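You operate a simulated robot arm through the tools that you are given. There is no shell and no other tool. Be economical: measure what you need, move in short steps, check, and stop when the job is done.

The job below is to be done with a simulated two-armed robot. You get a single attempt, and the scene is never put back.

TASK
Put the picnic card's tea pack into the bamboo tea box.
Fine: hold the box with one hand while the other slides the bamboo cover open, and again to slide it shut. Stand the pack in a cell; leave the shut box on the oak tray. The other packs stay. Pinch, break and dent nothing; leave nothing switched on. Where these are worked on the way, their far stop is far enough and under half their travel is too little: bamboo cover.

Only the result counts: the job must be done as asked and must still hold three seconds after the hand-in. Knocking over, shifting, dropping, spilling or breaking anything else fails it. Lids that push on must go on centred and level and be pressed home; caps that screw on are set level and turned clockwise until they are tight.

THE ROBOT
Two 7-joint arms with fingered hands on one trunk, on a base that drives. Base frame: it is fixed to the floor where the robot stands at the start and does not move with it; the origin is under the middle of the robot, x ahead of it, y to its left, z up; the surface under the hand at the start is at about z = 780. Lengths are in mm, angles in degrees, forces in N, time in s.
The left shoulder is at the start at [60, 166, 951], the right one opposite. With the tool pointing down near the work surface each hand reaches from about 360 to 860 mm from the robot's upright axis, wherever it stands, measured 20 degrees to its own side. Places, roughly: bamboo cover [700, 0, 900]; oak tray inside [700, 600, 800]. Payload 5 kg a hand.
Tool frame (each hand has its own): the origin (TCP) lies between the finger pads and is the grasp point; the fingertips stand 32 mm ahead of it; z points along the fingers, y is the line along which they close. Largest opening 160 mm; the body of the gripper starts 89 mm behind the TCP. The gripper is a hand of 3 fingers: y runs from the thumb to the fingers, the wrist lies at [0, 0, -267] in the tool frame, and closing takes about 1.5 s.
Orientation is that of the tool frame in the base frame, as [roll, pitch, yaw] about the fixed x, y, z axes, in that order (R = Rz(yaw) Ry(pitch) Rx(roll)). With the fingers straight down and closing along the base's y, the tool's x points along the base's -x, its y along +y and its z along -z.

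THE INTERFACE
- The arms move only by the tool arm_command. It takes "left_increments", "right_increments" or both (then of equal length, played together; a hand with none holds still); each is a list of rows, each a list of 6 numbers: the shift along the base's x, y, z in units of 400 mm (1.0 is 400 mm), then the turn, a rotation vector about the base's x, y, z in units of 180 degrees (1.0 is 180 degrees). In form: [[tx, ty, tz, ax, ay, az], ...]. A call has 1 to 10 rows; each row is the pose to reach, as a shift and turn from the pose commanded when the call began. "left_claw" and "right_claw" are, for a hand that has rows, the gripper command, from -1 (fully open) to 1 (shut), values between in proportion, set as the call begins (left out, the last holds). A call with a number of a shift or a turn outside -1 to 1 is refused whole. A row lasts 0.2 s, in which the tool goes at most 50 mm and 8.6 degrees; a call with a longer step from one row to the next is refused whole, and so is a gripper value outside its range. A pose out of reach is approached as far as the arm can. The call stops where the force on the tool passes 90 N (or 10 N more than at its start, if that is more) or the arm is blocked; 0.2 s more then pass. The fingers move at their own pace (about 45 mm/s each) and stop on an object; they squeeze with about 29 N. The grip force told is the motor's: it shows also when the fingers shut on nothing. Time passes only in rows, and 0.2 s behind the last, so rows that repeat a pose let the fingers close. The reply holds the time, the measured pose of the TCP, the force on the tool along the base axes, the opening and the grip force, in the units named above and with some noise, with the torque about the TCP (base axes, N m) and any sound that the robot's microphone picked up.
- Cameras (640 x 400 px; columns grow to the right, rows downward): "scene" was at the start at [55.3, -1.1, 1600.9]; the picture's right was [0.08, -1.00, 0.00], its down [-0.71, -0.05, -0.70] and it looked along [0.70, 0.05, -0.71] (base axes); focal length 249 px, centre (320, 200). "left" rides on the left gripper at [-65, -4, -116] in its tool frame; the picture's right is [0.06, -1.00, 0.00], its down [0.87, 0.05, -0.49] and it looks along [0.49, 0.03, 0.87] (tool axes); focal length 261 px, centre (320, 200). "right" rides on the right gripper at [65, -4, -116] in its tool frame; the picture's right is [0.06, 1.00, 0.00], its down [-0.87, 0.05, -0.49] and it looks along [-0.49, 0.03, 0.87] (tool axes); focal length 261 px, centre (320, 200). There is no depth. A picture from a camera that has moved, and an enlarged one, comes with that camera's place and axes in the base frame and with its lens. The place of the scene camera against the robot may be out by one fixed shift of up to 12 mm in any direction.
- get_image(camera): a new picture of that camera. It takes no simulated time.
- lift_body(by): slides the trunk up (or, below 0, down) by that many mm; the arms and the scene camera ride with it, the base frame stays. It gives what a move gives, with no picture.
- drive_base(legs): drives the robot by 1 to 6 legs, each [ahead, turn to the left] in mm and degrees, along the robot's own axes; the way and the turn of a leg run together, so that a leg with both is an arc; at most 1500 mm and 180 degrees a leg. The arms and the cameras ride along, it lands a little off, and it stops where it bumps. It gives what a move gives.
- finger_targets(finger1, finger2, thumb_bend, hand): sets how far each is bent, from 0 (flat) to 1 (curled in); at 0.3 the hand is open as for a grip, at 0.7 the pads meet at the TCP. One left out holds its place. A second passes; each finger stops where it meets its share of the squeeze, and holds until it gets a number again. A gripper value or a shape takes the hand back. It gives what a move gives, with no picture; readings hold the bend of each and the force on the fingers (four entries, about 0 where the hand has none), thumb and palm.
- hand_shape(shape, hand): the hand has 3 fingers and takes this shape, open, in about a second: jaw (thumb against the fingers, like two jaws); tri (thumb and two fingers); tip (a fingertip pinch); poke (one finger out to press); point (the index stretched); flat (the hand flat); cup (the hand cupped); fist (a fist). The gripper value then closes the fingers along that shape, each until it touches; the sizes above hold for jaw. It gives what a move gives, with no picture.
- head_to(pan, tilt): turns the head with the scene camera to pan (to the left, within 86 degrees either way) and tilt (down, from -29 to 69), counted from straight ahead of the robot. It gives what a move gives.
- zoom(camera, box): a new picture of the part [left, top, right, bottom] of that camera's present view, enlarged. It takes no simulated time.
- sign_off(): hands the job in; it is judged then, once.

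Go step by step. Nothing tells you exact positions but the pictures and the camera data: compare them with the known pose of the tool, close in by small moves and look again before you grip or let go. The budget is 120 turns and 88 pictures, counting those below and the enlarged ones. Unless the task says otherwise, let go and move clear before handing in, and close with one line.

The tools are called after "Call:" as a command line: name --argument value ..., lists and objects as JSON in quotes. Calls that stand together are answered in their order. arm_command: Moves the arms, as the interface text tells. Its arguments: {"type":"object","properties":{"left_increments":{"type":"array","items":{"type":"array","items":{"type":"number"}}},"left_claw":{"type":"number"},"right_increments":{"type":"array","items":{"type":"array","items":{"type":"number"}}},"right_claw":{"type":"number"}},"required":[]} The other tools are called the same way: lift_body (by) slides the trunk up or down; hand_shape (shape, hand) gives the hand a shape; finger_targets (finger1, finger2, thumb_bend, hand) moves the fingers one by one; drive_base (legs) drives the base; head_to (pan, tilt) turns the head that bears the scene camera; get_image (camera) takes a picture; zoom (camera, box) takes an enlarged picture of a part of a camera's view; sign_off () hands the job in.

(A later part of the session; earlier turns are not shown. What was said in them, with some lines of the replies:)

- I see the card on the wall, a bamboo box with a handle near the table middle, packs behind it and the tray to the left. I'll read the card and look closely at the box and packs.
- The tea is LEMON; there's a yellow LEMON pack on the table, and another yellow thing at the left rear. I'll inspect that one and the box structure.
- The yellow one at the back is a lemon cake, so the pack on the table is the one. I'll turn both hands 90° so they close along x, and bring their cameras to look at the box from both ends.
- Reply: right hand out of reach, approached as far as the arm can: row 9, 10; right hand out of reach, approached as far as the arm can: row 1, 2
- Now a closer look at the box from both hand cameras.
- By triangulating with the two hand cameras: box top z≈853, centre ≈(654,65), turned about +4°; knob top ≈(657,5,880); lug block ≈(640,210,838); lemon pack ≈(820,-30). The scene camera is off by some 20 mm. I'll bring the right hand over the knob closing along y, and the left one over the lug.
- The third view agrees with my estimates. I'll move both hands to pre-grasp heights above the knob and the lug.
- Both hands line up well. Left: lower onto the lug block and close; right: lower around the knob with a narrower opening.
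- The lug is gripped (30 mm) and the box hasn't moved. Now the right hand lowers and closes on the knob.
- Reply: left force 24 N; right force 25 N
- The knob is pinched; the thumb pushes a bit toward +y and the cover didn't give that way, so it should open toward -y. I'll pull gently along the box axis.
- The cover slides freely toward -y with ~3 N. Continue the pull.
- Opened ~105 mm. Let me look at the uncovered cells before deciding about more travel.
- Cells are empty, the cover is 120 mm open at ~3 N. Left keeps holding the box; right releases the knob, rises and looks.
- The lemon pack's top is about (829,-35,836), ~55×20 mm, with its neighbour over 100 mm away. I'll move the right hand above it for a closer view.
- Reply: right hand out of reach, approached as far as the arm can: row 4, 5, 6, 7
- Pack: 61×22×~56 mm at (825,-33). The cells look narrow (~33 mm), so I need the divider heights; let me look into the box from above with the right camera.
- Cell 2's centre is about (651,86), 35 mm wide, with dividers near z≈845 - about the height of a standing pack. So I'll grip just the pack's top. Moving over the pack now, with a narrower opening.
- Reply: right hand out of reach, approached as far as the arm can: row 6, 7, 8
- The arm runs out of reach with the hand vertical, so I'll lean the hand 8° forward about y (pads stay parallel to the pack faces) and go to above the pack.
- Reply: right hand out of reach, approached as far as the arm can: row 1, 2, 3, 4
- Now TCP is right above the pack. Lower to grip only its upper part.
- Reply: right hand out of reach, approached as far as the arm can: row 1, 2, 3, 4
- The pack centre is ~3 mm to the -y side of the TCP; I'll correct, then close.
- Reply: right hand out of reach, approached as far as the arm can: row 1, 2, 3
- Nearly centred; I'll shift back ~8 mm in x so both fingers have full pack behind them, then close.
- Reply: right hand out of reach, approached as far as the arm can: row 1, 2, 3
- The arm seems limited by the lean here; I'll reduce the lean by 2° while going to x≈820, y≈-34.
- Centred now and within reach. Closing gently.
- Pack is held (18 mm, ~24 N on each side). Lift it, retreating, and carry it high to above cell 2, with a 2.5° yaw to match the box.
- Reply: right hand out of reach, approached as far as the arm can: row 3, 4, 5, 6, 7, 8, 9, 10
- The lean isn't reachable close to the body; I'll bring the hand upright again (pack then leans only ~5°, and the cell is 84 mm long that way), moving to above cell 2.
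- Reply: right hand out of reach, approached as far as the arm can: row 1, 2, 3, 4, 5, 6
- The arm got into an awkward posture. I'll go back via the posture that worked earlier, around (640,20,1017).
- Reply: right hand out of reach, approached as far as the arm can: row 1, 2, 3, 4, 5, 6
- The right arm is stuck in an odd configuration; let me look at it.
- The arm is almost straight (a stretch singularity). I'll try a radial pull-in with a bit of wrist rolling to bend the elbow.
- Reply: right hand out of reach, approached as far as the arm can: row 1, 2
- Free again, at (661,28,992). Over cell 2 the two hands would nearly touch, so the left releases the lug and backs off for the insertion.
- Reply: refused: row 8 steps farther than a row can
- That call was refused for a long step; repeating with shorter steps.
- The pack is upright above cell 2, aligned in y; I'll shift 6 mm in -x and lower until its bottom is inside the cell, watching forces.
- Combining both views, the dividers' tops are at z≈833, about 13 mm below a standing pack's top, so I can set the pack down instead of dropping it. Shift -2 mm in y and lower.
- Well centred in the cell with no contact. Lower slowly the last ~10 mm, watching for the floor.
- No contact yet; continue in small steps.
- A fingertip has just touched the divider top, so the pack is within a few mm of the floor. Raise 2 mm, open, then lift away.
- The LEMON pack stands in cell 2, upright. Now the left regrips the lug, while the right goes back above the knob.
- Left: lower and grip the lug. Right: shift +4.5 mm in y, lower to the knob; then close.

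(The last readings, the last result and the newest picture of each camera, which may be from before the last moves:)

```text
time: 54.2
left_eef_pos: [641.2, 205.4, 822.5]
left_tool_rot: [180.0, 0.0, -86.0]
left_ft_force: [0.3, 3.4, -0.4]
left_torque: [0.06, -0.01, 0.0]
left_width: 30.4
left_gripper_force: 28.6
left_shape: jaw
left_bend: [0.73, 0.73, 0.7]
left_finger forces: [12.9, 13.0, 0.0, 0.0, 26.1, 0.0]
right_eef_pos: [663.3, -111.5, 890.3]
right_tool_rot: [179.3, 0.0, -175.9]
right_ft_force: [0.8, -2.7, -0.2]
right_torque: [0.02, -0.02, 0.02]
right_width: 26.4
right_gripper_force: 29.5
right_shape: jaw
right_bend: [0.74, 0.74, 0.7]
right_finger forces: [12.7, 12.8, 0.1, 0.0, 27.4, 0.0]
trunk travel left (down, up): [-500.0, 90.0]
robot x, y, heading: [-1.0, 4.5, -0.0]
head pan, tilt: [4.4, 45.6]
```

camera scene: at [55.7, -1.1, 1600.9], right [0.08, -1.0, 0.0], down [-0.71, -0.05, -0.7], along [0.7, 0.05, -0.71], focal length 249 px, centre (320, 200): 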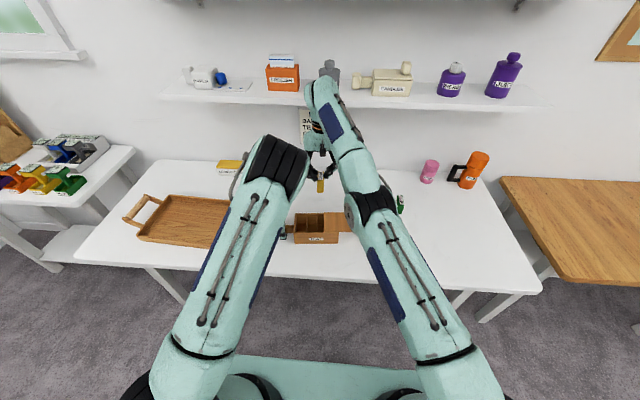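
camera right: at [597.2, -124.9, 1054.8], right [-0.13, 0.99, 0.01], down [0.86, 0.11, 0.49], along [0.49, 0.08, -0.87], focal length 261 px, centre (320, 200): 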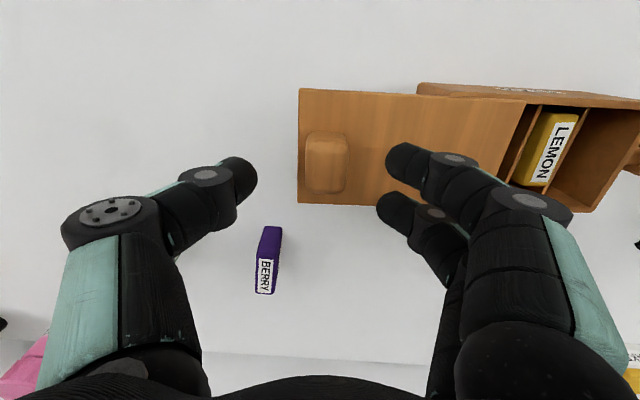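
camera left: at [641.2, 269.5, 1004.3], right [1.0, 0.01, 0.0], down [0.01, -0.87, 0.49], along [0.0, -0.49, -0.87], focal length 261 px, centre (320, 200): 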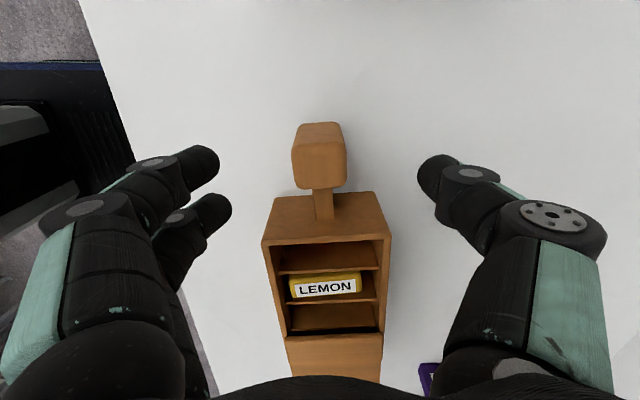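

Both grips are balanced. Slide the cover shut along the box axis, first ~106 mm.

Call:
arm_command --right_increments '[[-0.002, 0.03, 0, 0, 0, 0], [-0.004, 0.06, 0, 0, 0, 0], [-0.006, 0.09, 0, 0, 0, 0], [-0.008, 0.12, 0, 0, 0, 0], [-0.01, 0.15, 0, 0, 0, 0], [-0.0125, 0.18, 0, 0, 0, 0], [-0.0145, 0.21, 0, 0, 0, 0], [-0.0165, 0.24, 0, 0, 0, 0], [-0.0182, 0.265, 0, 0, 0, 0], [-0.0182, 0.265, 0, 0, 0, 0]]'

Call:
arm_command --right_increments '[[-0.0004, 0.007, 0, 0, 0, 0], [-0.001, 0.015, 0, 0, 0, 0], [-0.001, 0.015, 0, 0, 0, 0]]'

Call:
zoom --camera "right" --box '[260, 60, 580, 260]'

```text
time: 56.4
left_eef_pos: [641.4, 205.0, 822.7]
left_tool_rot: [180.0, 0.1, -86.0]
left_ft_force: [0.8, 5.8, -1.0]
left_torque: [0.1, 0.02, 0.11]
left_width: 30.3
left_gripper_force: 29.5
left_shape: jaw
left_bend: [0.73, 0.73, 0.7]
left_finger forces: [12.9, 12.8, 0.1, 0.1, 26.8, 0.0]
right_eef_pos: [656.6, -8.6, 889.9]
right_tool_rot: [179.2, 0.1, -176.0]
right_ft_force: [-0.8, -6.4, 1.3]
right_torque: [-0.08, 0.03, 0.07]
right_width: 26.2
right_gripper_force: 29.5
right_shape: jaw
right_bend: [0.74, 0.74, 0.7]
right_finger forces: [12.5, 13.0, 0.0, 0.2, 29.8, 0.0]
trunk travel left (down, up): [-500.0, 90.0]
robot x, y, heading: [1.7, 2.2, -0.2]
head pan, tilt: [4.4, 45.6]
```

```text
time: 57.2
left_eef_pos: [642.6, 206.4, 821.6]
left_tool_rot: [179.9, 0.2, -86.0]
left_ft_force: [0.5, 20.3, -2.2]
left_torque: [0.36, 0.05, 0.12]
left_width: 30.4
left_gripper_force: 29.0
left_shape: jaw
left_bend: [0.73, 0.73, 0.7]
left_finger forces: [12.8, 12.7, 0.0, 0.0, 26.9, 0.1]
right_eef_pos: [655.2, -3.6, 890.1]
right_tool_rot: [179.3, 0.1, -175.9]
right_ft_force: [1.7, -20.0, 6.2]
right_torque: [-0.57, -0.03, 0.07]
right_width: 24.8
right_gripper_force: 28.9
right_shape: jaw
right_bend: [0.74, 0.74, 0.7]
right_finger forces: [9.5, 9.8, 0.0, 0.0, 39.9, 0.0]
trunk travel left (down, up): [-500.0, 90.0]
robot x, y, heading: [-3.5, -2.3, -0.0]
head pan, tilt: [4.4, 45.6]
```

```text
2.00 times, centred on (420, 160) of right
camera zoom: at [590.5, -12.4, 1005.2], right [-0.13, 0.99, 0.01], down [0.86, 0.11, 0.49], along [0.49, 0.08, -0.87], focal length 521 px, centre (120, 280)
```

zoom: 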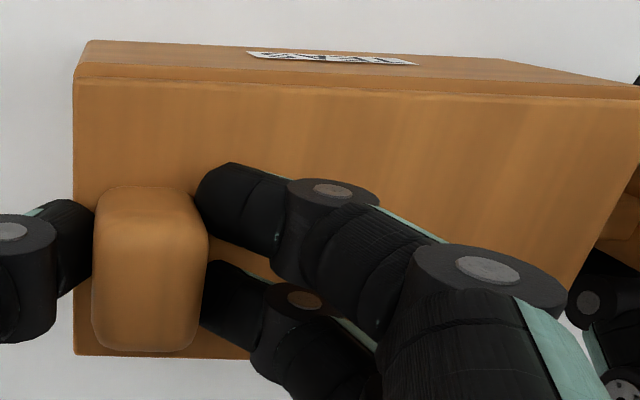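

It reached the shut stop (20 N, ends flush). Release the knob and lift the right hand; look.

Call:
arm_command --right_increments '[[0, -0.003, 0, 0, 0, 0], [0, -0.003, 0, 0, 0, 0], [0, -0.003, 0, 0, 0, 0], [0, -0.003, 0.03, 0, 0, 0], [0, -0.01, 0.1, 0, 0, 0], [0, -0.05, 0.2, 0, 0, 0], [0, -0.13, 0.27, 0, 0, 0], [0, -0.13, 0.27, 0, 0, 0]]' --right_claw 0.1

Call:
get_image --camera "right"

Call:
get_image --camera "left"

```text
time: 59.0
left_eef_pos: [639.8, 204.9, 823.1]
left_tool_rot: [180.0, 0.0, -86.0]
left_ft_force: [0.9, 0.5, -0.9]
left_torque: [0.0, -0.01, 0.01]
left_width: 30.5
left_gripper_force: 28.5
left_shape: jaw
left_bend: [0.73, 0.73, 0.7]
left_finger forces: [12.9, 13.6, 0.1, 0.0, 26.8, 0.0]
right_eef_pos: [654.5, -52.1, 998.8]
right_tool_rot: [179.1, 0.0, -175.9]
right_ft_force: [-0.2, 0.0, -0.7]
right_torque: [0.01, 0.0, 0.0]
right_width: 72.1
right_gripper_force: 0.1
right_shape: jaw
right_bend: [0.73, 0.73, 0.7]
right_finger forces: [0.0, 0.0, 0.0, 0.1, 0.0, 0.0]
trunk travel left (down, up): [-500.0, 90.0]
robot x, y, heading: [-1.6, -0.5, -0.2]
head pan, tilt: [4.4, 45.6]
```

```text
33 pictures are left
camera right: at [588.6, -63.2, 1114.0], right [-0.13, 0.99, 0.01], down [0.86, 0.11, 0.49], along [0.49, 0.08, -0.87], focal length 261 px, centre (320, 200)
```

right: 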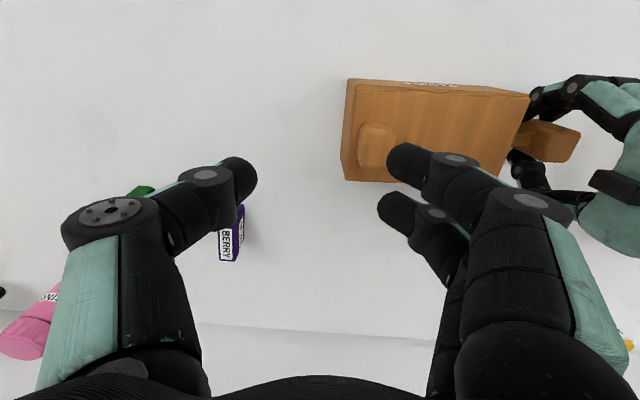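

```text
32 pictures are left
camera left: at [641.2, 270.1, 936.1], right [1.0, 0.01, 0.0], down [0.01, -0.87, 0.49], along [0.0, -0.49, -0.87], focal length 261 px, centre (320, 200)
```

left: 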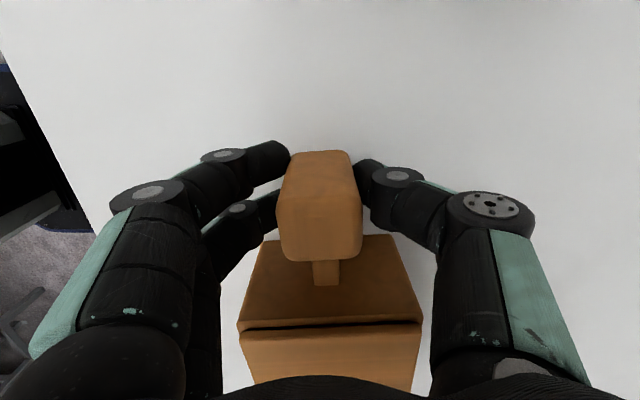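

Cover is shut. Now the left releases the lug and rises to view the tray; the right withdraws a bit higher.

Call:
arm_command --left_increments '[[0, 0, 0, 0, 0, 0], [0, 0, 0, 0, 0, 0], [0, 0, 0, 0, 0, 0], [0, 0, 0, 0, 0, 0], [0, 0, 0.05, 0, 0, 0], [0, 0, 0.15, 0, 0, 0], [0, 0.03, 0.26, 0, 0, 0], [0, 0.08, 0.37, 0, 0, 0], [0, 0.13, 0.48, 0, 0, 0], [0, 0.18, 0.58, 0, 0, 0]]' --left_claw -1 --right_increments '[[0, -0.04, 0, 0, 0, 0], [0, -0.08, 0, 0, 0, 0], [0, -0.16, 0, 0, 0, 0], [-0.04, -0.24, 0, 0, 0, 0], [-0.1, -0.32, 0.02, 0, 0, 0], [-0.15, -0.4, 0.05, 0, 0, 0], [-0.2, -0.48, 0.1, 0, 0, 0], [-0.25, -0.52, 0.15, 0, 0, 0], [-0.3, -0.52, 0.2, 0, 0, 0], [-0.3, -0.52, 0.25, 0, 0, 0]]'

Call:
get_image --camera "left"

Call:
get_image --camera "scene"

```text
time: 61.2
left_eef_pos: [642.8, 279.1, 1055.6]
left_tool_rot: [179.9, -0.2, -86.0]
left_ft_force: [-0.4, -0.7, 0.2]
left_torque: [0.01, -0.01, -0.02]
left_width: 160.3
left_gripper_force: 0.0
left_shape: jaw
left_bend: [0.3, 0.3, 0.3]
left_finger forces: [0.1, 0.0, 0.0, 0.0, 0.0, 0.1]
right_eef_pos: [534.7, -258.1, 1100.0]
right_tool_rot: [179.2, 0.1, -175.8]
right_ft_force: [0.6, 0.1, -0.7]
right_torque: [-0.01, -0.02, 0.02]
right_width: 71.7
right_gripper_force: 0.2
right_shape: jaw
right_bend: [0.73, 0.73, 0.7]
right_finger forces: [0.0, 0.2, 0.1, 0.1, 0.1, 0.1]
trunk travel left (down, up): [-500.0, 90.0]
robot x, y, heading: [-1.5, 1.7, 0.1]
head pan, tilt: [4.4, 45.6]
```

```text
31 pictures are left
camera left: at [642.4, 344.2, 1169.3], right [1.0, 0.01, 0.0], down [0.01, -0.87, 0.49], along [0.0, -0.49, -0.87], focal length 261 px, centre (320, 200)
```

left: 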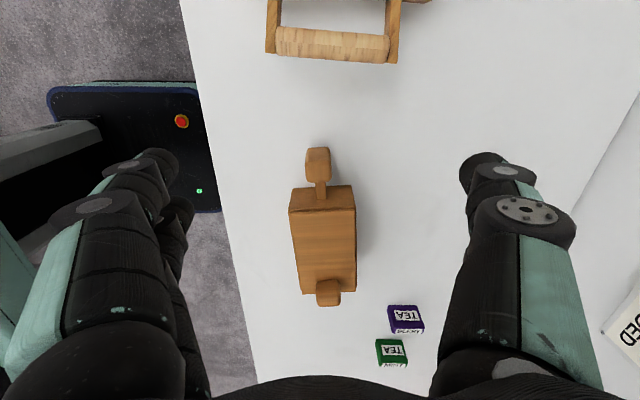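

```text
30 pictures are left
camera scene: at [55.1, -0.4, 1600.8], right [0.08, -1.0, 0.0], down [-0.71, -0.06, -0.7], along [0.7, 0.05, -0.71], focal length 249 px, centre (320, 200)
```

scene: 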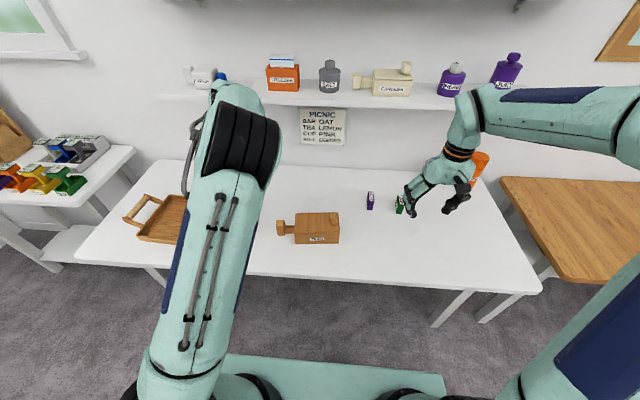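

The box is at (653,68) and the tray spans about x 560–765, y 412–735 inside. I'll grip the box body across its 93 mm width with the left hand from above, clear of the knob.

Call:
arm_command --left_increments '[[0.005, -0.1, 0, 0, 0, 0], [0.01, -0.2, -0.02, 0, 0, 0], [0.015, -0.3, -0.06, 0, 0, 0.003], [0.02, -0.4, -0.1, 0, 0, 0.003], [0.025, -0.48, -0.14, 0, 0, 0.003], [0.025, -0.53, -0.19, 0, 0, 0.003], [0.025, -0.53, -0.27, 0, 0, 0.003], [0.025, -0.53, -0.33, 0, 0, 0.003], [0.025, -0.53, -0.33, 0, 0, 0.003]]' --left_claw -1

Call:
get_image --camera "left"

Call:
get_image --camera "scene"

```text
time: 63.2
left_eef_pos: [653.8, 65.1, 922.3]
left_tool_rot: [180.0, 0.1, -85.5]
left_ft_force: [0.0, -0.7, 0.4]
left_torque: [-0.02, 0.01, 0.0]
left_width: 160.1
left_gripper_force: 0.1
left_shape: jaw
left_bend: [0.3, 0.3, 0.3]
left_finger forces: [0.0, 0.0, 0.0, 0.1, 0.1, 0.0]
right_eef_pos: [536.2, -259.8, 1099.1]
right_tool_rot: [179.1, 0.2, -176.0]
right_ft_force: [-0.3, -0.3, -1.3]
right_torque: [0.0, 0.04, -0.01]
right_width: 72.0
right_gripper_force: 0.0
right_shape: jaw
right_bend: [0.73, 0.73, 0.7]
right_finger forces: [0.0, 0.0, 0.0, 0.1, 0.0, 0.1]
trunk travel left (down, up): [-500.0, 90.0]
robot x, y, heading: [1.4, 2.2, -0.1]
head pan, tilt: [4.4, 45.6]
```

```text
29 pictures are left
camera left: at [652.6, 130.1, 1036.6], right [1.0, 0.02, 0.0], down [0.01, -0.87, 0.49], along [0.01, -0.49, -0.87], focal length 261 px, centre (320, 200)
```

left: 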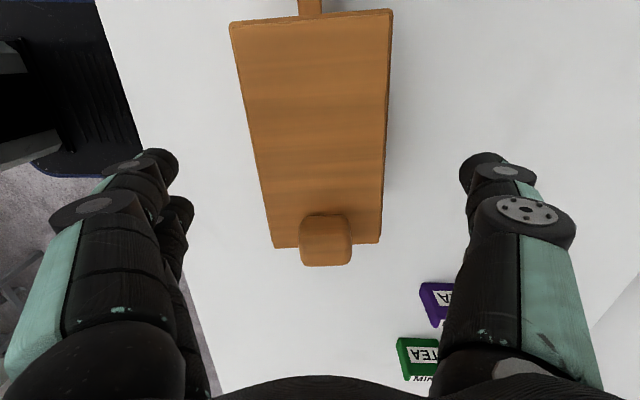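

```text
28 pictures are left
camera scene: at [55.2, -1.2, 1600.9], right [0.08, -1.0, 0.0], down [-0.71, -0.05, -0.7], along [0.7, 0.05, -0.71], focal length 249 px, centre (320, 200)
```

scene: 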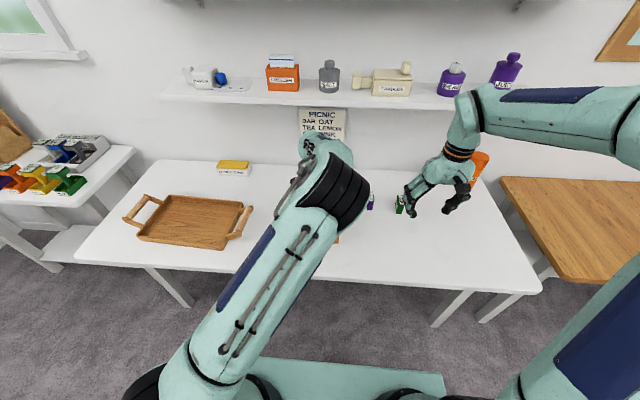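

Centred over the box. Lower around it and close on the body walls.

Call:
arm_command --left_increments '[[-0.002, 0.004, -0.08, 0, 0, 0], [-0.002, 0.004, -0.16, 0, 0, 0], [-0.002, 0.004, -0.228, 0, 0, 0], [-0.002, 0.004, -0.228, 0, 0, 0]]'

Call:
arm_command --left_increments '[[0, 0, 0, 0, 0, 0], [0, 0, 0, 0, 0, 0], [0, 0, 0, 0, 0, 0], [0, 0, 0, 0, 0, 0], [0, 0, 0, 0, 0, 0], [0, 0, 0, 0, 0, 0], [0, 0, 0, 0, 0, 0]]' --left_claw 1

Call:
get_image --camera "left"

```text
time: 64.2
left_eef_pos: [653.2, 66.1, 831.1]
left_tool_rot: [-180.0, 0.0, -85.5]
left_ft_force: [0.2, 0.9, 0.7]
left_torque: [0.0, 0.01, -0.03]
left_width: 160.3
left_gripper_force: 0.1
left_shape: jaw
left_bend: [0.3, 0.3, 0.3]
left_finger forces: [0.0, 0.0, 0.0, 0.0, 0.0, 0.0]
right_eef_pos: [536.5, -259.6, 1098.4]
right_tool_rot: [179.1, 0.1, -175.9]
right_ft_force: [0.2, 0.3, 0.0]
right_torque: [-0.04, -0.04, 0.01]
right_width: 71.9
right_gripper_force: 0.0
right_shape: jaw
right_bend: [0.73, 0.73, 0.7]
right_finger forces: [0.1, 0.0, 0.0, 0.1, 0.1, 0.1]
trunk travel left (down, up): [-500.0, 90.0]
robot x, y, heading: [-0.7, 2.1, 0.1]
head pan, tilt: [4.4, 45.6]
```

```text
time: 65.8
left_eef_pos: [653.3, 65.9, 829.5]
left_tool_rot: [-179.9, 0.0, -85.5]
left_ft_force: [0.5, 0.1, 0.3]
left_torque: [0.05, 0.04, -0.04]
left_width: 94.3
left_gripper_force: 29.3
left_shape: jaw
left_bend: [0.71, 0.71, 0.71]
left_finger forces: [12.9, 12.8, 0.0, 0.1, 26.4, 0.1]
right_eef_pos: [536.1, -259.8, 1099.9]
right_tool_rot: [179.1, 0.0, -175.9]
right_ft_force: [0.6, 0.0, 0.6]
right_torque: [0.03, -0.02, 0.0]
right_width: 72.1
right_gripper_force: 0.0
right_shape: jaw
right_bend: [0.73, 0.73, 0.7]
right_finger forces: [0.0, 0.0, 0.0, 0.1, 0.0, 0.0]
trunk travel left (down, up): [-500.0, 90.0]
robot x, y, heading: [-1.5, -1.6, 0.1]
head pan, tilt: [4.4, 45.6]
```

```text
27 pictures are left
camera left: at [651.8, 130.5, 944.6], right [1.0, 0.02, 0.0], down [0.01, -0.87, 0.49], along [0.01, -0.49, -0.87], focal length 261 px, centre (320, 200)
```

left: 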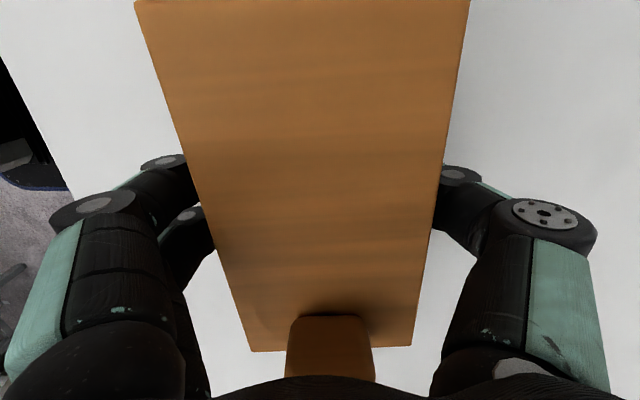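

Gripped at 94 mm. Test lift by 15 mm, checking weight and slip.

Call:
arm_command --left_increments '[[0, 0, 0.012, 0, 0, 0], [0, 0, 0.025, 0, 0, 0], [0, 0, 0.0375, 0, 0, 0], [0, 0, 0.0375, 0, 0, 0], [0, 0, 0.0375, 0, 0, 0]]'

Call:
get_image --camera "left"

Call:
zoom --camera "scene" --box '[250, 180, 410, 280]'

```text
time: 67.0
left_eef_pos: [652.8, 64.7, 846.5]
left_tool_rot: [-179.9, 0.1, -85.4]
left_ft_force: [-0.1, 0.2, -2.5]
left_torque: [-0.07, 0.0, 0.0]
left_width: 94.7
left_gripper_force: 28.9
left_shape: jaw
left_bend: [0.71, 0.71, 0.71]
left_finger forces: [13.4, 13.3, 0.0, 0.0, 26.4, 0.0]
right_eef_pos: [536.6, -259.3, 1099.8]
right_tool_rot: [179.0, 0.2, -175.9]
right_ft_force: [0.2, 0.4, -0.4]
right_torque: [0.0, 0.02, 0.05]
right_width: 72.0
right_gripper_force: 0.1
right_shape: jaw
right_bend: [0.73, 0.73, 0.7]
right_finger forces: [0.0, 0.1, 0.0, 0.0, 0.1, 0.1]
trunk travel left (down, up): [-500.0, 90.0]
robot x, y, heading: [0.3, -3.8, -0.1]
head pan, tilt: [4.4, 45.6]
```

```text
26 pictures are left
camera left: at [651.3, 131.0, 960.4], right [1.0, 0.02, 0.0], down [0.01, -0.87, 0.49], along [0.01, -0.49, -0.87], focal length 261 px, centre (320, 200)
```

left: 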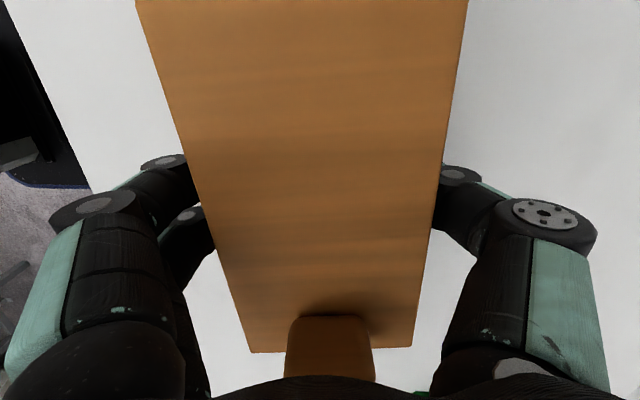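

```text
4.00 times, centred on (330, 230) of scene
camera zoom: at [55.5, -1.3, 1600.9], right [0.08, -1.0, 0.0], down [-0.71, -0.05, -0.7], along [0.7, 0.05, -0.71], focal length 997 px, centre (280, 80)
```

zoom: 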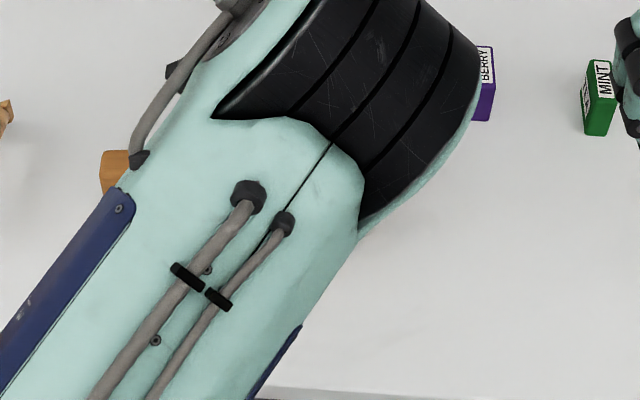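

Light (2.5 N) and steady. Lift to z≈955 and carry toward the tray in moderate steps.

Call:
arm_command --left_increments '[[0, 0, 0.06, 0, 0, 0], [0, 0, 0.13, 0, 0, 0], [0, 0.02, 0.2, 0, 0, 0], [0, 0.07, 0.26, 0, 0, 0], [0, 0.14, 0.27, 0, 0, 0], [0, 0.22, 0.27, 0, 0, 0], [0, 0.3, 0.27, 0, 0, 0], [0, 0.38, 0.27, 0, 0, 0], [0, 0.46, 0.27, 0, 0, 0], [0, 0.5, 0.27, 0, 0, 0]]'

Call:
get_image --camera "left"

Call:
get_image --camera "scene"

```text
time: 69.2
left_eef_pos: [652.0, 267.0, 952.7]
left_tool_rot: [-180.0, 0.0, -85.5]
left_ft_force: [0.0, -0.8, -2.5]
left_torque: [-0.05, -0.01, 0.01]
left_width: 94.4
left_gripper_force: 28.7
left_shape: jaw
left_bend: [0.71, 0.71, 0.71]
left_finger forces: [13.2, 13.2, 0.0, 0.0, 26.4, 0.0]
right_eef_pos: [536.1, -259.1, 1099.0]
right_tool_rot: [179.2, 0.0, -176.0]
right_ft_force: [0.3, -0.4, 0.7]
right_torque: [-0.02, 0.0, -0.03]
right_width: 71.9
right_gripper_force: 0.1
right_shape: jaw
right_bend: [0.73, 0.73, 0.7]
right_finger forces: [0.0, 0.0, 0.0, 0.0, 0.1, 0.0]
trunk travel left (down, up): [-500.0, 90.0]
robot x, y, heading: [2.4, -5.3, 0.1]
head pan, tilt: [4.4, 45.6]
```

```text
24 pictures are left
camera left: at [651.7, 333.3, 1067.5], right [1.0, 0.02, 0.0], down [0.01, -0.87, 0.49], along [0.01, -0.49, -0.87], focal length 261 px, centre (320, 200)
```

left: 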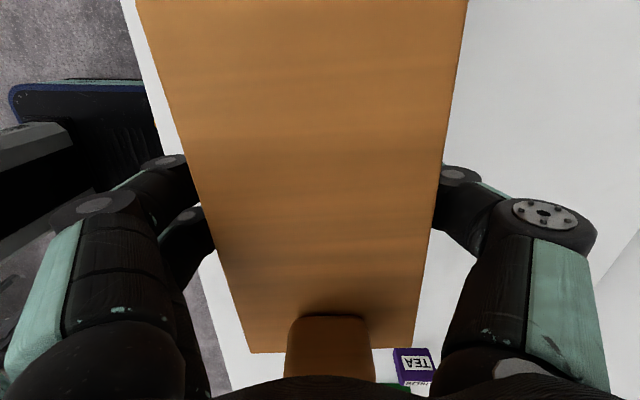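

```text
23 pictures are left
camera scene: at [55.6, -0.9, 1600.9], right [0.08, -1.0, 0.0], down [-0.71, -0.05, -0.7], along [0.7, 0.05, -0.71], focal length 249 px, centre (320, 200)
```

scene: 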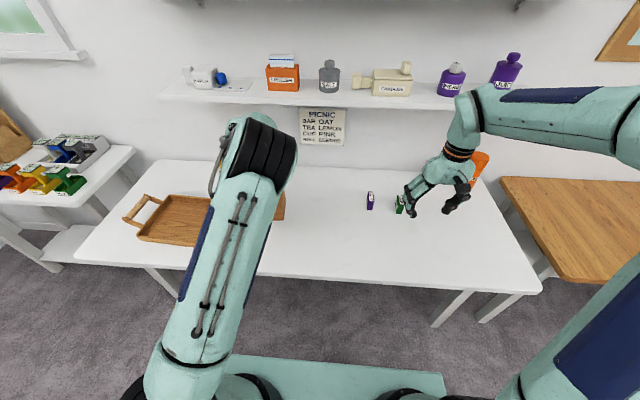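

Continue to above the tray at about (655,530).

Call:
arm_command --left_increments '[[0, 0.06, 0, 0, 0, 0], [0, 0.14, 0, 0, 0, 0], [0, 0.22, 0, 0, 0, 0], [0, 0.3, 0, 0, 0, 0], [0, 0.38, 0, 0, 0, 0], [0, 0.46, 0, 0, 0, 0], [0, 0.54, 0, 0, 0, 0], [0, 0.61, 0, 0, 0, 0], [0, 0.655, 0, 0, 0, 0], [0, 0.655, 0, 0, 0, 0]]'

Call:
head_to --pan 35 --tilt 45

Call:
get_image --camera "scene"

Call:
get_image --camera "left"

```text
time: 71.4
left_eef_pos: [652.3, 526.8, 953.7]
left_tool_rot: [-179.9, -0.1, -85.5]
left_ft_force: [-0.3, -0.2, -2.7]
left_torque: [-0.05, -0.06, -0.01]
left_width: 94.2
left_gripper_force: 29.1
left_shape: jaw
left_bend: [0.71, 0.71, 0.71]
left_finger forces: [13.2, 13.1, 0.1, 0.0, 26.4, 0.0]
right_eef_pos: [535.5, -259.3, 1099.2]
right_tool_rot: [179.1, 0.1, -175.8]
right_ft_force: [-0.8, 0.0, 0.3]
right_torque: [0.01, 0.0, -0.02]
right_width: 72.2
right_gripper_force: 0.0
right_shape: jaw
right_bend: [0.73, 0.73, 0.7]
right_finger forces: [0.0, 0.0, 0.0, 0.0, 0.0, 0.0]
trunk travel left (down, up): [-500.0, 90.0]
robot x, y, heading: [3.5, 0.9, -0.1]
head pan, tilt: [4.4, 45.6]
```

```text
time: 72.4
left_eef_pos: [650.7, 527.7, 953.4]
left_tool_rot: [180.0, 0.1, -85.5]
left_ft_force: [0.4, 0.6, -2.3]
left_torque: [-0.03, 0.03, -0.02]
left_width: 94.6
left_gripper_force: 29.6
left_shape: jaw
left_bend: [0.71, 0.71, 0.71]
left_finger forces: [13.2, 13.1, 0.0, 0.1, 26.3, 0.1]
right_eef_pos: [536.1, -259.4, 1099.3]
right_tool_rot: [179.1, 0.1, -175.9]
right_ft_force: [0.0, 0.0, -0.3]
right_torque: [-0.01, 0.01, 0.02]
right_width: 72.2
right_gripper_force: 0.1
right_shape: jaw
right_bend: [0.73, 0.73, 0.7]
right_finger forces: [0.0, 0.1, 0.1, 0.0, 0.1, 0.1]
trunk travel left (down, up): [-500.0, 90.0]
robot x, y, heading: [-0.6, -1.2, -0.1]
head pan, tilt: [35.0, 45.0]
```

```text
22 pictures are left
camera scene: at [41.6, 39.6, 1601.7], right [0.57, -0.82, 0.0], down [-0.58, -0.41, -0.71], along [0.58, 0.41, -0.71], focal length 249 px, centre (320, 200)
```

scene: 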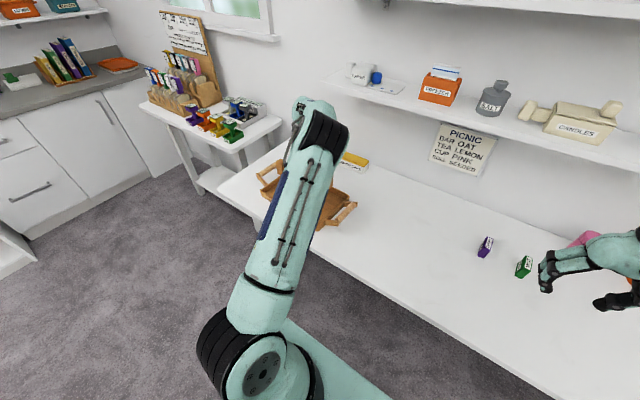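

```text
21 pictures are left
camera left: at [649.6, 593.5, 1067.6], right [1.0, 0.02, 0.0], down [0.01, -0.87, 0.49], along [0.01, -0.49, -0.87], focal length 261 px, centre (320, 200)
```

left: 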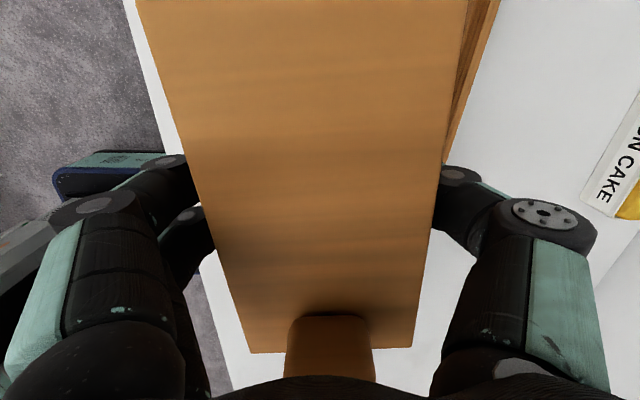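

Over the tray, I need its near (-y) wall position. Zoom in with the scene camera.

Call:
zoom --camera "scene" --box '[250, 140, 378, 240]'

```text
4.00 times, centred on (314, 190) of scene
camera zoom: at [41.6, 39.6, 1601.7], right [0.57, -0.82, 0.0], down [-0.58, -0.41, -0.71], along [0.58, 0.41, -0.71], focal length 997 px, centre (344, 240)
```

zoom: 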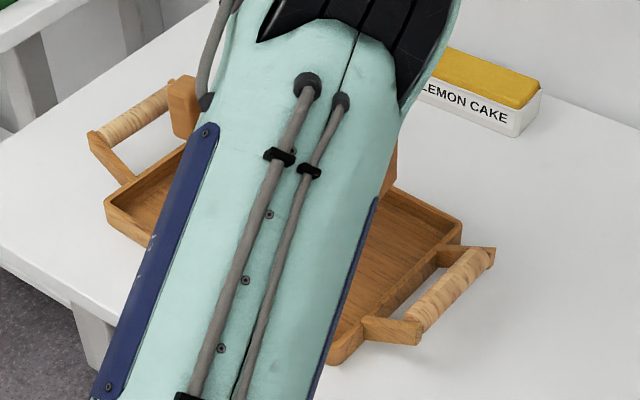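

The tray spans roughly y 405–745, so TCP y≈540 centres the box plus lug. Shift a little, then lower to just above the floor.

Call:
arm_command --left_increments '[[0.01, 0.015, 0, 0, 0, 0], [0.022, 0.03, -0.02, 0, 0, 0], [0.022, 0.03, -0.08, 0, 0, 0], [0.022, 0.03, -0.15, 0, 0, 0], [0.022, 0.03, -0.21, 0, 0, 0], [0.022, 0.03, -0.245, 0, 0, 0], [0.022, 0.03, -0.245, 0, 0, 0]]'

Call:
get_image --camera "left"

Call:
zoom --camera "scene" --box '[250, 140, 378, 240]'

```text
time: 74.0
left_eef_pos: [661.7, 540.1, 855.3]
left_tool_rot: [179.9, 0.0, -85.6]
left_ft_force: [-0.7, 0.2, -2.7]
left_torque: [-0.04, -0.03, 0.01]
left_width: 94.5
left_gripper_force: 29.4
left_shape: jaw
left_bend: [0.71, 0.71, 0.71]
left_finger forces: [13.2, 13.3, 0.0, 0.1, 26.4, 0.0]
right_eef_pos: [536.5, -259.2, 1100.0]
right_tool_rot: [179.1, 0.0, -175.9]
right_ft_force: [-0.3, 0.3, -0.2]
right_torque: [-0.01, 0.02, 0.03]
right_width: 72.1
right_gripper_force: 0.1
right_shape: jaw
right_bend: [0.73, 0.73, 0.7]
right_finger forces: [0.0, 0.0, 0.0, 0.0, 0.0, 0.1]
trunk travel left (down, up): [-500.0, 90.0]
robot x, y, heading: [2.8, -0.0, -0.2]
head pan, tilt: [35.0, 45.0]
```

```text
19 pictures are left
camera left: at [660.0, 605.5, 969.5], right [1.0, 0.02, 0.0], down [0.01, -0.87, 0.49], along [0.01, -0.49, -0.87], focal length 261 px, centre (320, 200)
```

left: 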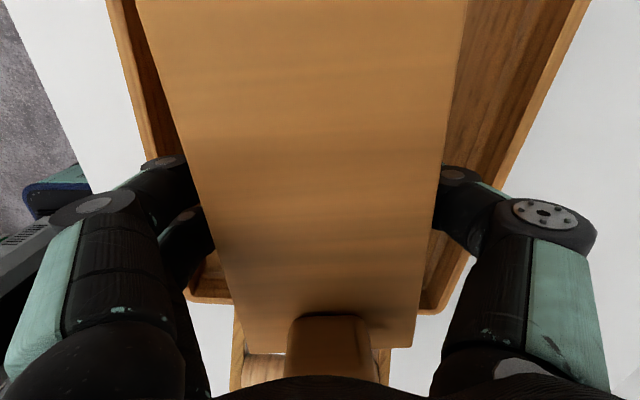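

```text
4.00 times, centred on (314, 190) of scene
camera zoom: at [41.4, 39.5, 1601.7], right [0.57, -0.82, 0.0], down [-0.58, -0.41, -0.71], along [0.58, 0.41, -0.71], focal length 997 px, centre (344, 240)
```

zoom: 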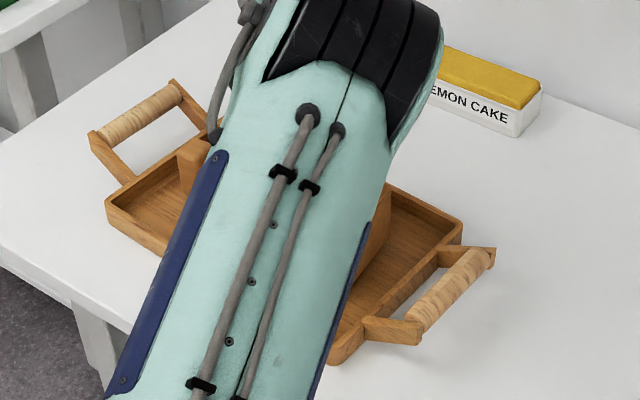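

The walls are clear all round (~35 mm at the -y end). Lower slowly until the floor takes the load.

Call:
arm_command --left_increments '[[0, 0, -0.01, 0, 0, 0], [0, 0, -0.02, 0, 0, 0], [0, 0, -0.028, 0, 0, 0], [0, 0, -0.028, 0, 0, 0]]'

Call:
arm_command --left_increments '[[0, 0, -0.004, 0, 0, 0], [0, 0, -0.008, 0, 0, 0], [0, 0, -0.008, 0, 0, 0]]'

```text
time: 75.0
left_eef_pos: [661.2, 541.2, 844.8]
left_tool_rot: [-180.0, -0.1, -85.5]
left_ft_force: [0.0, -0.2, -3.8]
left_torque: [-0.06, -0.02, -0.01]
left_width: 94.6
left_gripper_force: 28.7
left_shape: jaw
left_bend: [0.71, 0.71, 0.71]
left_finger forces: [13.1, 13.2, 0.1, 0.0, 26.3, 0.0]
right_eef_pos: [536.9, -258.9, 1101.3]
right_tool_rot: [179.3, 0.1, -175.9]
right_ft_force: [0.0, -0.3, -0.1]
right_torque: [0.03, -0.01, -0.01]
right_width: 71.9
right_gripper_force: 0.0
right_shape: jaw
right_bend: [0.73, 0.73, 0.7]
right_finger forces: [0.0, 0.1, 0.0, 0.0, 0.0, 0.0]
trunk travel left (down, up): [-500.0, 90.0]
robot x, y, heading: [0.8, -1.4, -0.1]
head pan, tilt: [35.0, 45.0]
```

```text
time: 75.8
left_eef_pos: [661.1, 538.7, 842.0]
left_tool_rot: [-180.0, 0.0, -85.5]
left_ft_force: [0.9, 0.6, -3.5]
left_torque: [-0.08, 0.03, -0.01]
left_width: 94.7
left_gripper_force: 29.2
left_shape: jaw
left_bend: [0.71, 0.71, 0.71]
left_finger forces: [13.1, 13.2, 0.0, 0.0, 26.3, 0.0]
right_eef_pos: [536.1, -259.9, 1101.0]
right_tool_rot: [179.2, 0.1, -175.9]
right_ft_force: [0.0, -0.8, -0.8]
right_torque: [-0.02, -0.03, 0.01]
right_width: 72.1
right_gripper_force: 0.1
right_shape: jaw
right_bend: [0.73, 0.73, 0.7]
right_finger forces: [0.1, 0.0, 0.0, 0.1, 0.1, 0.1]
trunk travel left (down, up): [-500.0, 90.0]
robot x, y, heading: [-0.0, 1.6, -0.1]
head pan, tilt: [35.0, 45.0]
```

Call:
arm_command --left_increments '[[0, 0, -0.004, 0, 0, 0], [0, 0, -0.008, 0, 0, 0], [0, 0, -0.008, 0, 0, 0]]'

Call:
arm_command --left_increments '[[0, 0, -0.003, 0, 0, 0], [0, 0, -0.006, 0, 0, 0], [0, 0, -0.006, 0, 0, 0]]'

```text
time: 76.6
left_eef_pos: [661.9, 539.1, 838.6]
left_tool_rot: [-180.0, 0.1, -85.4]
left_ft_force: [0.5, -1.4, 0.1]
left_torque: [0.03, 0.09, -0.01]
left_width: 94.5
left_gripper_force: 29.4
left_shape: jaw
left_bend: [0.71, 0.71, 0.71]
left_finger forces: [13.2, 12.9, 0.1, 0.0, 26.7, 0.0]
right_eef_pos: [535.9, -259.3, 1099.5]
right_tool_rot: [179.1, 0.1, -175.9]
right_ft_force: [-0.4, -0.6, 0.3]
right_torque: [-0.01, -0.01, 0.02]
right_width: 72.0
right_gripper_force: 0.1
right_shape: jaw
right_bend: [0.73, 0.73, 0.7]
right_finger forces: [0.1, 0.1, 0.0, 0.1, 0.1, 0.0]
trunk travel left (down, up): [-500.0, 90.0]
robot x, y, heading: [-3.0, -0.7, 0.1]
head pan, tilt: [35.0, 45.0]
```

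```text
time: 77.4
left_eef_pos: [659.8, 539.3, 838.2]
left_tool_rot: [-180.0, 0.0, -85.5]
left_ft_force: [1.9, 0.6, 14.9]
left_torque: [0.07, 0.01, -0.03]
left_width: 93.8
left_gripper_force: 28.9
left_shape: jaw
left_bend: [0.71, 0.71, 0.71]
left_finger forces: [13.8, 13.6, 0.0, 0.0, 29.6, 0.0]
right_eef_pos: [535.7, -260.6, 1100.5]
right_tool_rot: [179.1, 0.1, -175.8]
right_ft_force: [0.0, 0.1, 0.0]
right_torque: [0.0, -0.02, 0.01]
right_width: 71.8
right_gripper_force: 0.2
right_shape: jaw
right_bend: [0.73, 0.73, 0.7]
right_finger forces: [0.1, 0.1, 0.0, 0.0, 0.0, 0.0]
trunk travel left (down, up): [-500.0, 90.0]
robot x, y, heading: [1.5, -3.3, 0.2]
head pan, tilt: [35.0, 45.0]
```

The box sits on the tray floor (load reversed). Ease off 2 mm, open moderately so the fingers stay clear of the tray walls, and rise.

Call:
arm_command --left_increments '[[0, 0, 0.004, 0, 0, 0], [0, 0, 0.005, 0, 0, 0]]'

Call:
arm_command --left_increments '[[0, 0, 0, 0, 0, 0], [0, 0, 0, 0, 0, 0], [0, 0, 0, 0, 0, 0], [0, 0, 0, 0, 0, 0], [0, 0, 0.03, 0, 0, 0], [0, 0, 0.09, 0, 0, 0], [0, 0, 0.17, 0, 0, 0], [0, 0, 0.26, 0, 0, 0], [0, -0.01, 0.34, 0, 0, 0], [0, -0.03, 0.36, 0, 0, 0]]' --left_claw -0.5

Call:
get_image --camera "left"

```text
time: 78.0
left_eef_pos: [660.4, 539.5, 837.6]
left_tool_rot: [180.0, 0.1, -85.5]
left_ft_force: [3.9, 2.6, 9.8]
left_torque: [0.09, -0.14, 0.0]
left_width: 93.9
left_gripper_force: 28.6
left_shape: jaw
left_bend: [0.71, 0.71, 0.71]
left_finger forces: [13.6, 13.4, 0.0, 0.0, 30.0, 0.0]
right_eef_pos: [535.7, -259.5, 1100.4]
right_tool_rot: [179.1, 0.2, -175.9]
right_ft_force: [0.6, -1.0, -0.3]
right_torque: [0.01, 0.01, 0.01]
right_width: 72.0
right_gripper_force: 0.1
right_shape: jaw
right_bend: [0.73, 0.73, 0.7]
right_finger forces: [0.0, 0.0, 0.1, 0.0, 0.0, 0.0]
trunk travel left (down, up): [-500.0, 90.0]
robot x, y, heading: [-1.9, 0.3, -0.1]
head pan, tilt: [35.0, 45.0]
```

```text
time: 80.2
left_eef_pos: [660.5, 527.2, 981.3]
left_tool_rot: [179.9, 0.0, -85.6]
left_ft_force: [0.3, -1.0, -0.2]
left_torque: [0.0, -0.02, -0.01]
left_width: 119.6
left_gripper_force: 0.0
left_shape: jaw
left_bend: [0.63, 0.63, 0.6]
left_finger forces: [0.0, 0.0, 0.0, 0.0, 0.0, 0.0]
right_eef_pos: [536.8, -260.4, 1100.4]
right_tool_rot: [179.1, 0.1, -175.9]
right_ft_force: [-0.7, -0.3, 0.2]
right_torque: [0.02, 0.01, 0.01]
right_width: 71.8
right_gripper_force: 0.1
right_shape: jaw
right_bend: [0.73, 0.73, 0.7]
right_finger forces: [0.1, 0.0, 0.0, 0.1, 0.0, 0.0]
trunk travel left (down, up): [-500.0, 90.0]
robot x, y, heading: [-0.9, -0.6, 0.0]
head pan, tilt: [35.0, 45.0]
```

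```text
17 pictures are left
camera left: at [659.2, 592.6, 1096.5], right [1.0, 0.02, 0.0], down [0.01, -0.87, 0.49], along [0.01, -0.49, -0.87], focal length 261 px, centre (320, 200)
```

left: 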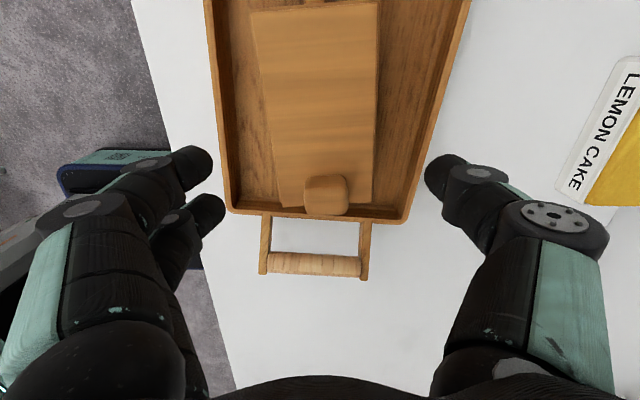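

The box stands inside the tray, well clear of the walls. Move the left hand away and take a final look.

Call:
arm_command --left_increments '[[0, -0.05, 0.05, 0, 0, 0], [0, -0.13, 0.1, 0, 0, 0], [-0.02, -0.23, 0.12, 0, 0, 0], [-0.06, -0.33, 0.15, 0, 0, 0], [-0.1, -0.43, 0.15, 0, 0, 0], [-0.15, -0.53, 0.15, 0, 0, 0], [-0.15, -0.6, 0.15, 0, 0, 0]]'

Call:
get_image --camera "scene"

Call:
get_image --camera "left"

```text
time: 81.8
left_eef_pos: [599.9, 287.7, 1041.2]
left_tool_rot: [-180.0, -0.1, -85.5]
left_ft_force: [0.6, -0.5, 0.0]
left_torque: [0.01, -0.01, 0.01]
left_width: 119.8
left_gripper_force: 0.1
left_shape: jaw
left_bend: [0.63, 0.63, 0.6]
left_finger forces: [0.0, 0.0, 0.0, 0.1, 0.1, 0.0]
right_eef_pos: [534.9, -259.0, 1099.4]
right_tool_rot: [179.1, 0.2, -175.9]
right_ft_force: [-0.3, -0.7, 0.3]
right_torque: [-0.03, -0.01, 0.0]
right_width: 72.2
right_gripper_force: 0.0
right_shape: jaw
right_bend: [0.73, 0.73, 0.7]
right_finger forces: [0.1, 0.0, 0.1, 0.0, 0.0, 0.0]
trunk travel left (down, up): [-500.0, 90.0]
robot x, y, heading: [-0.7, -1.8, -0.2]
head pan, tilt: [35.0, 45.0]
```

```text
16 pictures are left
camera scene: at [41.7, 38.7, 1601.7], right [0.57, -0.82, 0.0], down [-0.58, -0.41, -0.71], along [0.58, 0.41, -0.71], focal length 249 px, centre (320, 200)
```

scene: 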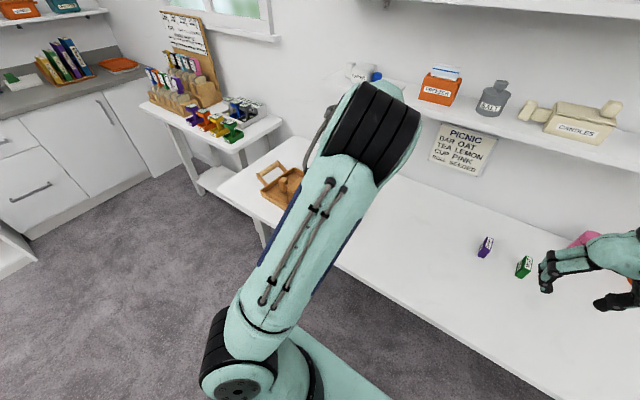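

```text
15 pictures are left
camera left: at [598.9, 353.5, 1155.8], right [1.0, 0.02, 0.0], down [0.01, -0.87, 0.49], along [0.01, -0.49, -0.87], focal length 261 px, centre (320, 200)
```

left: 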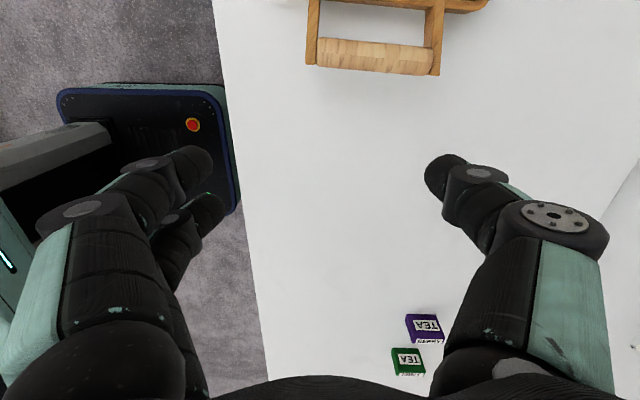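

The arm blocks the view; shift it a bit more to the right and zoom on the box.

Call:
arm_command --left_increments '[[0, -0.1, 0, 0, 0, 0], [0, -0.2, 0, 0, 0, 0], [0, -0.3, 0, 0, 0, 0], [0, -0.38, 0, 0, 0, 0], [0, -0.38, 0, 0, 0, 0]]'

Call:
zoom --camera "scene" --box '[240, 130, 400, 230]'

```text
time: 83.0
left_eef_pos: [600.2, 134.2, 1040.8]
left_tool_rot: [-180.0, 0.0, -85.5]
left_ft_force: [-0.6, 0.1, 0.9]
left_torque: [0.0, 0.01, 0.01]
left_width: 119.4
left_gripper_force: 0.0
left_shape: jaw
left_bend: [0.63, 0.63, 0.6]
left_finger forces: [0.0, 0.1, 0.0, 0.1, 0.1, 0.0]
right_eef_pos: [535.8, -259.3, 1099.4]
right_tool_rot: [179.1, 0.0, -175.9]
right_ft_force: [-0.5, -0.2, -0.4]
right_torque: [-0.01, 0.03, 0.02]
right_width: 72.1
right_gripper_force: 0.0
right_shape: jaw
right_bend: [0.73, 0.73, 0.7]
right_finger forces: [0.0, 0.1, 0.0, 0.1, 0.0, 0.1]
trunk travel left (down, up): [-500.0, 90.0]
robot x, y, heading: [4.2, -1.8, 0.2]
head pan, tilt: [35.0, 45.0]
```

```text
4.00 times, centred on (320, 180) of scene
camera zoom: at [41.3, 39.5, 1601.7], right [0.57, -0.82, 0.0], down [-0.58, -0.41, -0.71], along [0.58, 0.41, -0.71], focal length 997 px, centre (320, 280)
```

zoom: 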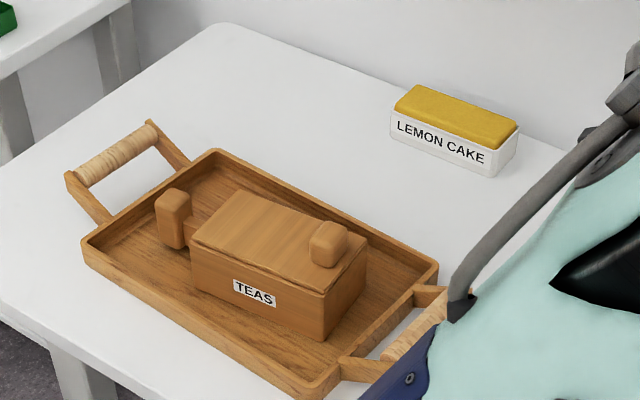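

The box sits flat on the tray; one closer check that the cover is flush.

Call:
zoom --camera "scene" --box '[276, 170, 340, 220]'

```text
8.00 times, centred on (308, 195) of scene
camera zoom: at [41.3, 39.5, 1601.7], right [0.57, -0.82, 0.0], down [-0.58, -0.41, -0.71], along [0.58, 0.41, -0.71], focal length 1994 px, centre (416, 240)
```

zoom: 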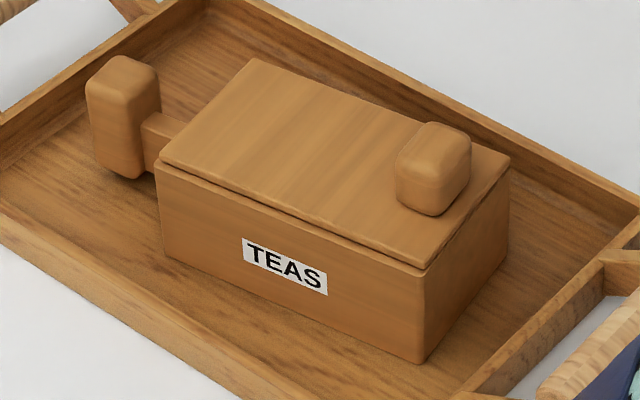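

The cover is flush and shut, the box is level on the tray, and both hands are clear. Handing in.

Call:
sign_off

```text
The job is handed in.
```

The picnic card's LEMON tea pack is standing in a cell of the bamboo box, and the shut box is on the oak tray. The other packs were not touched.
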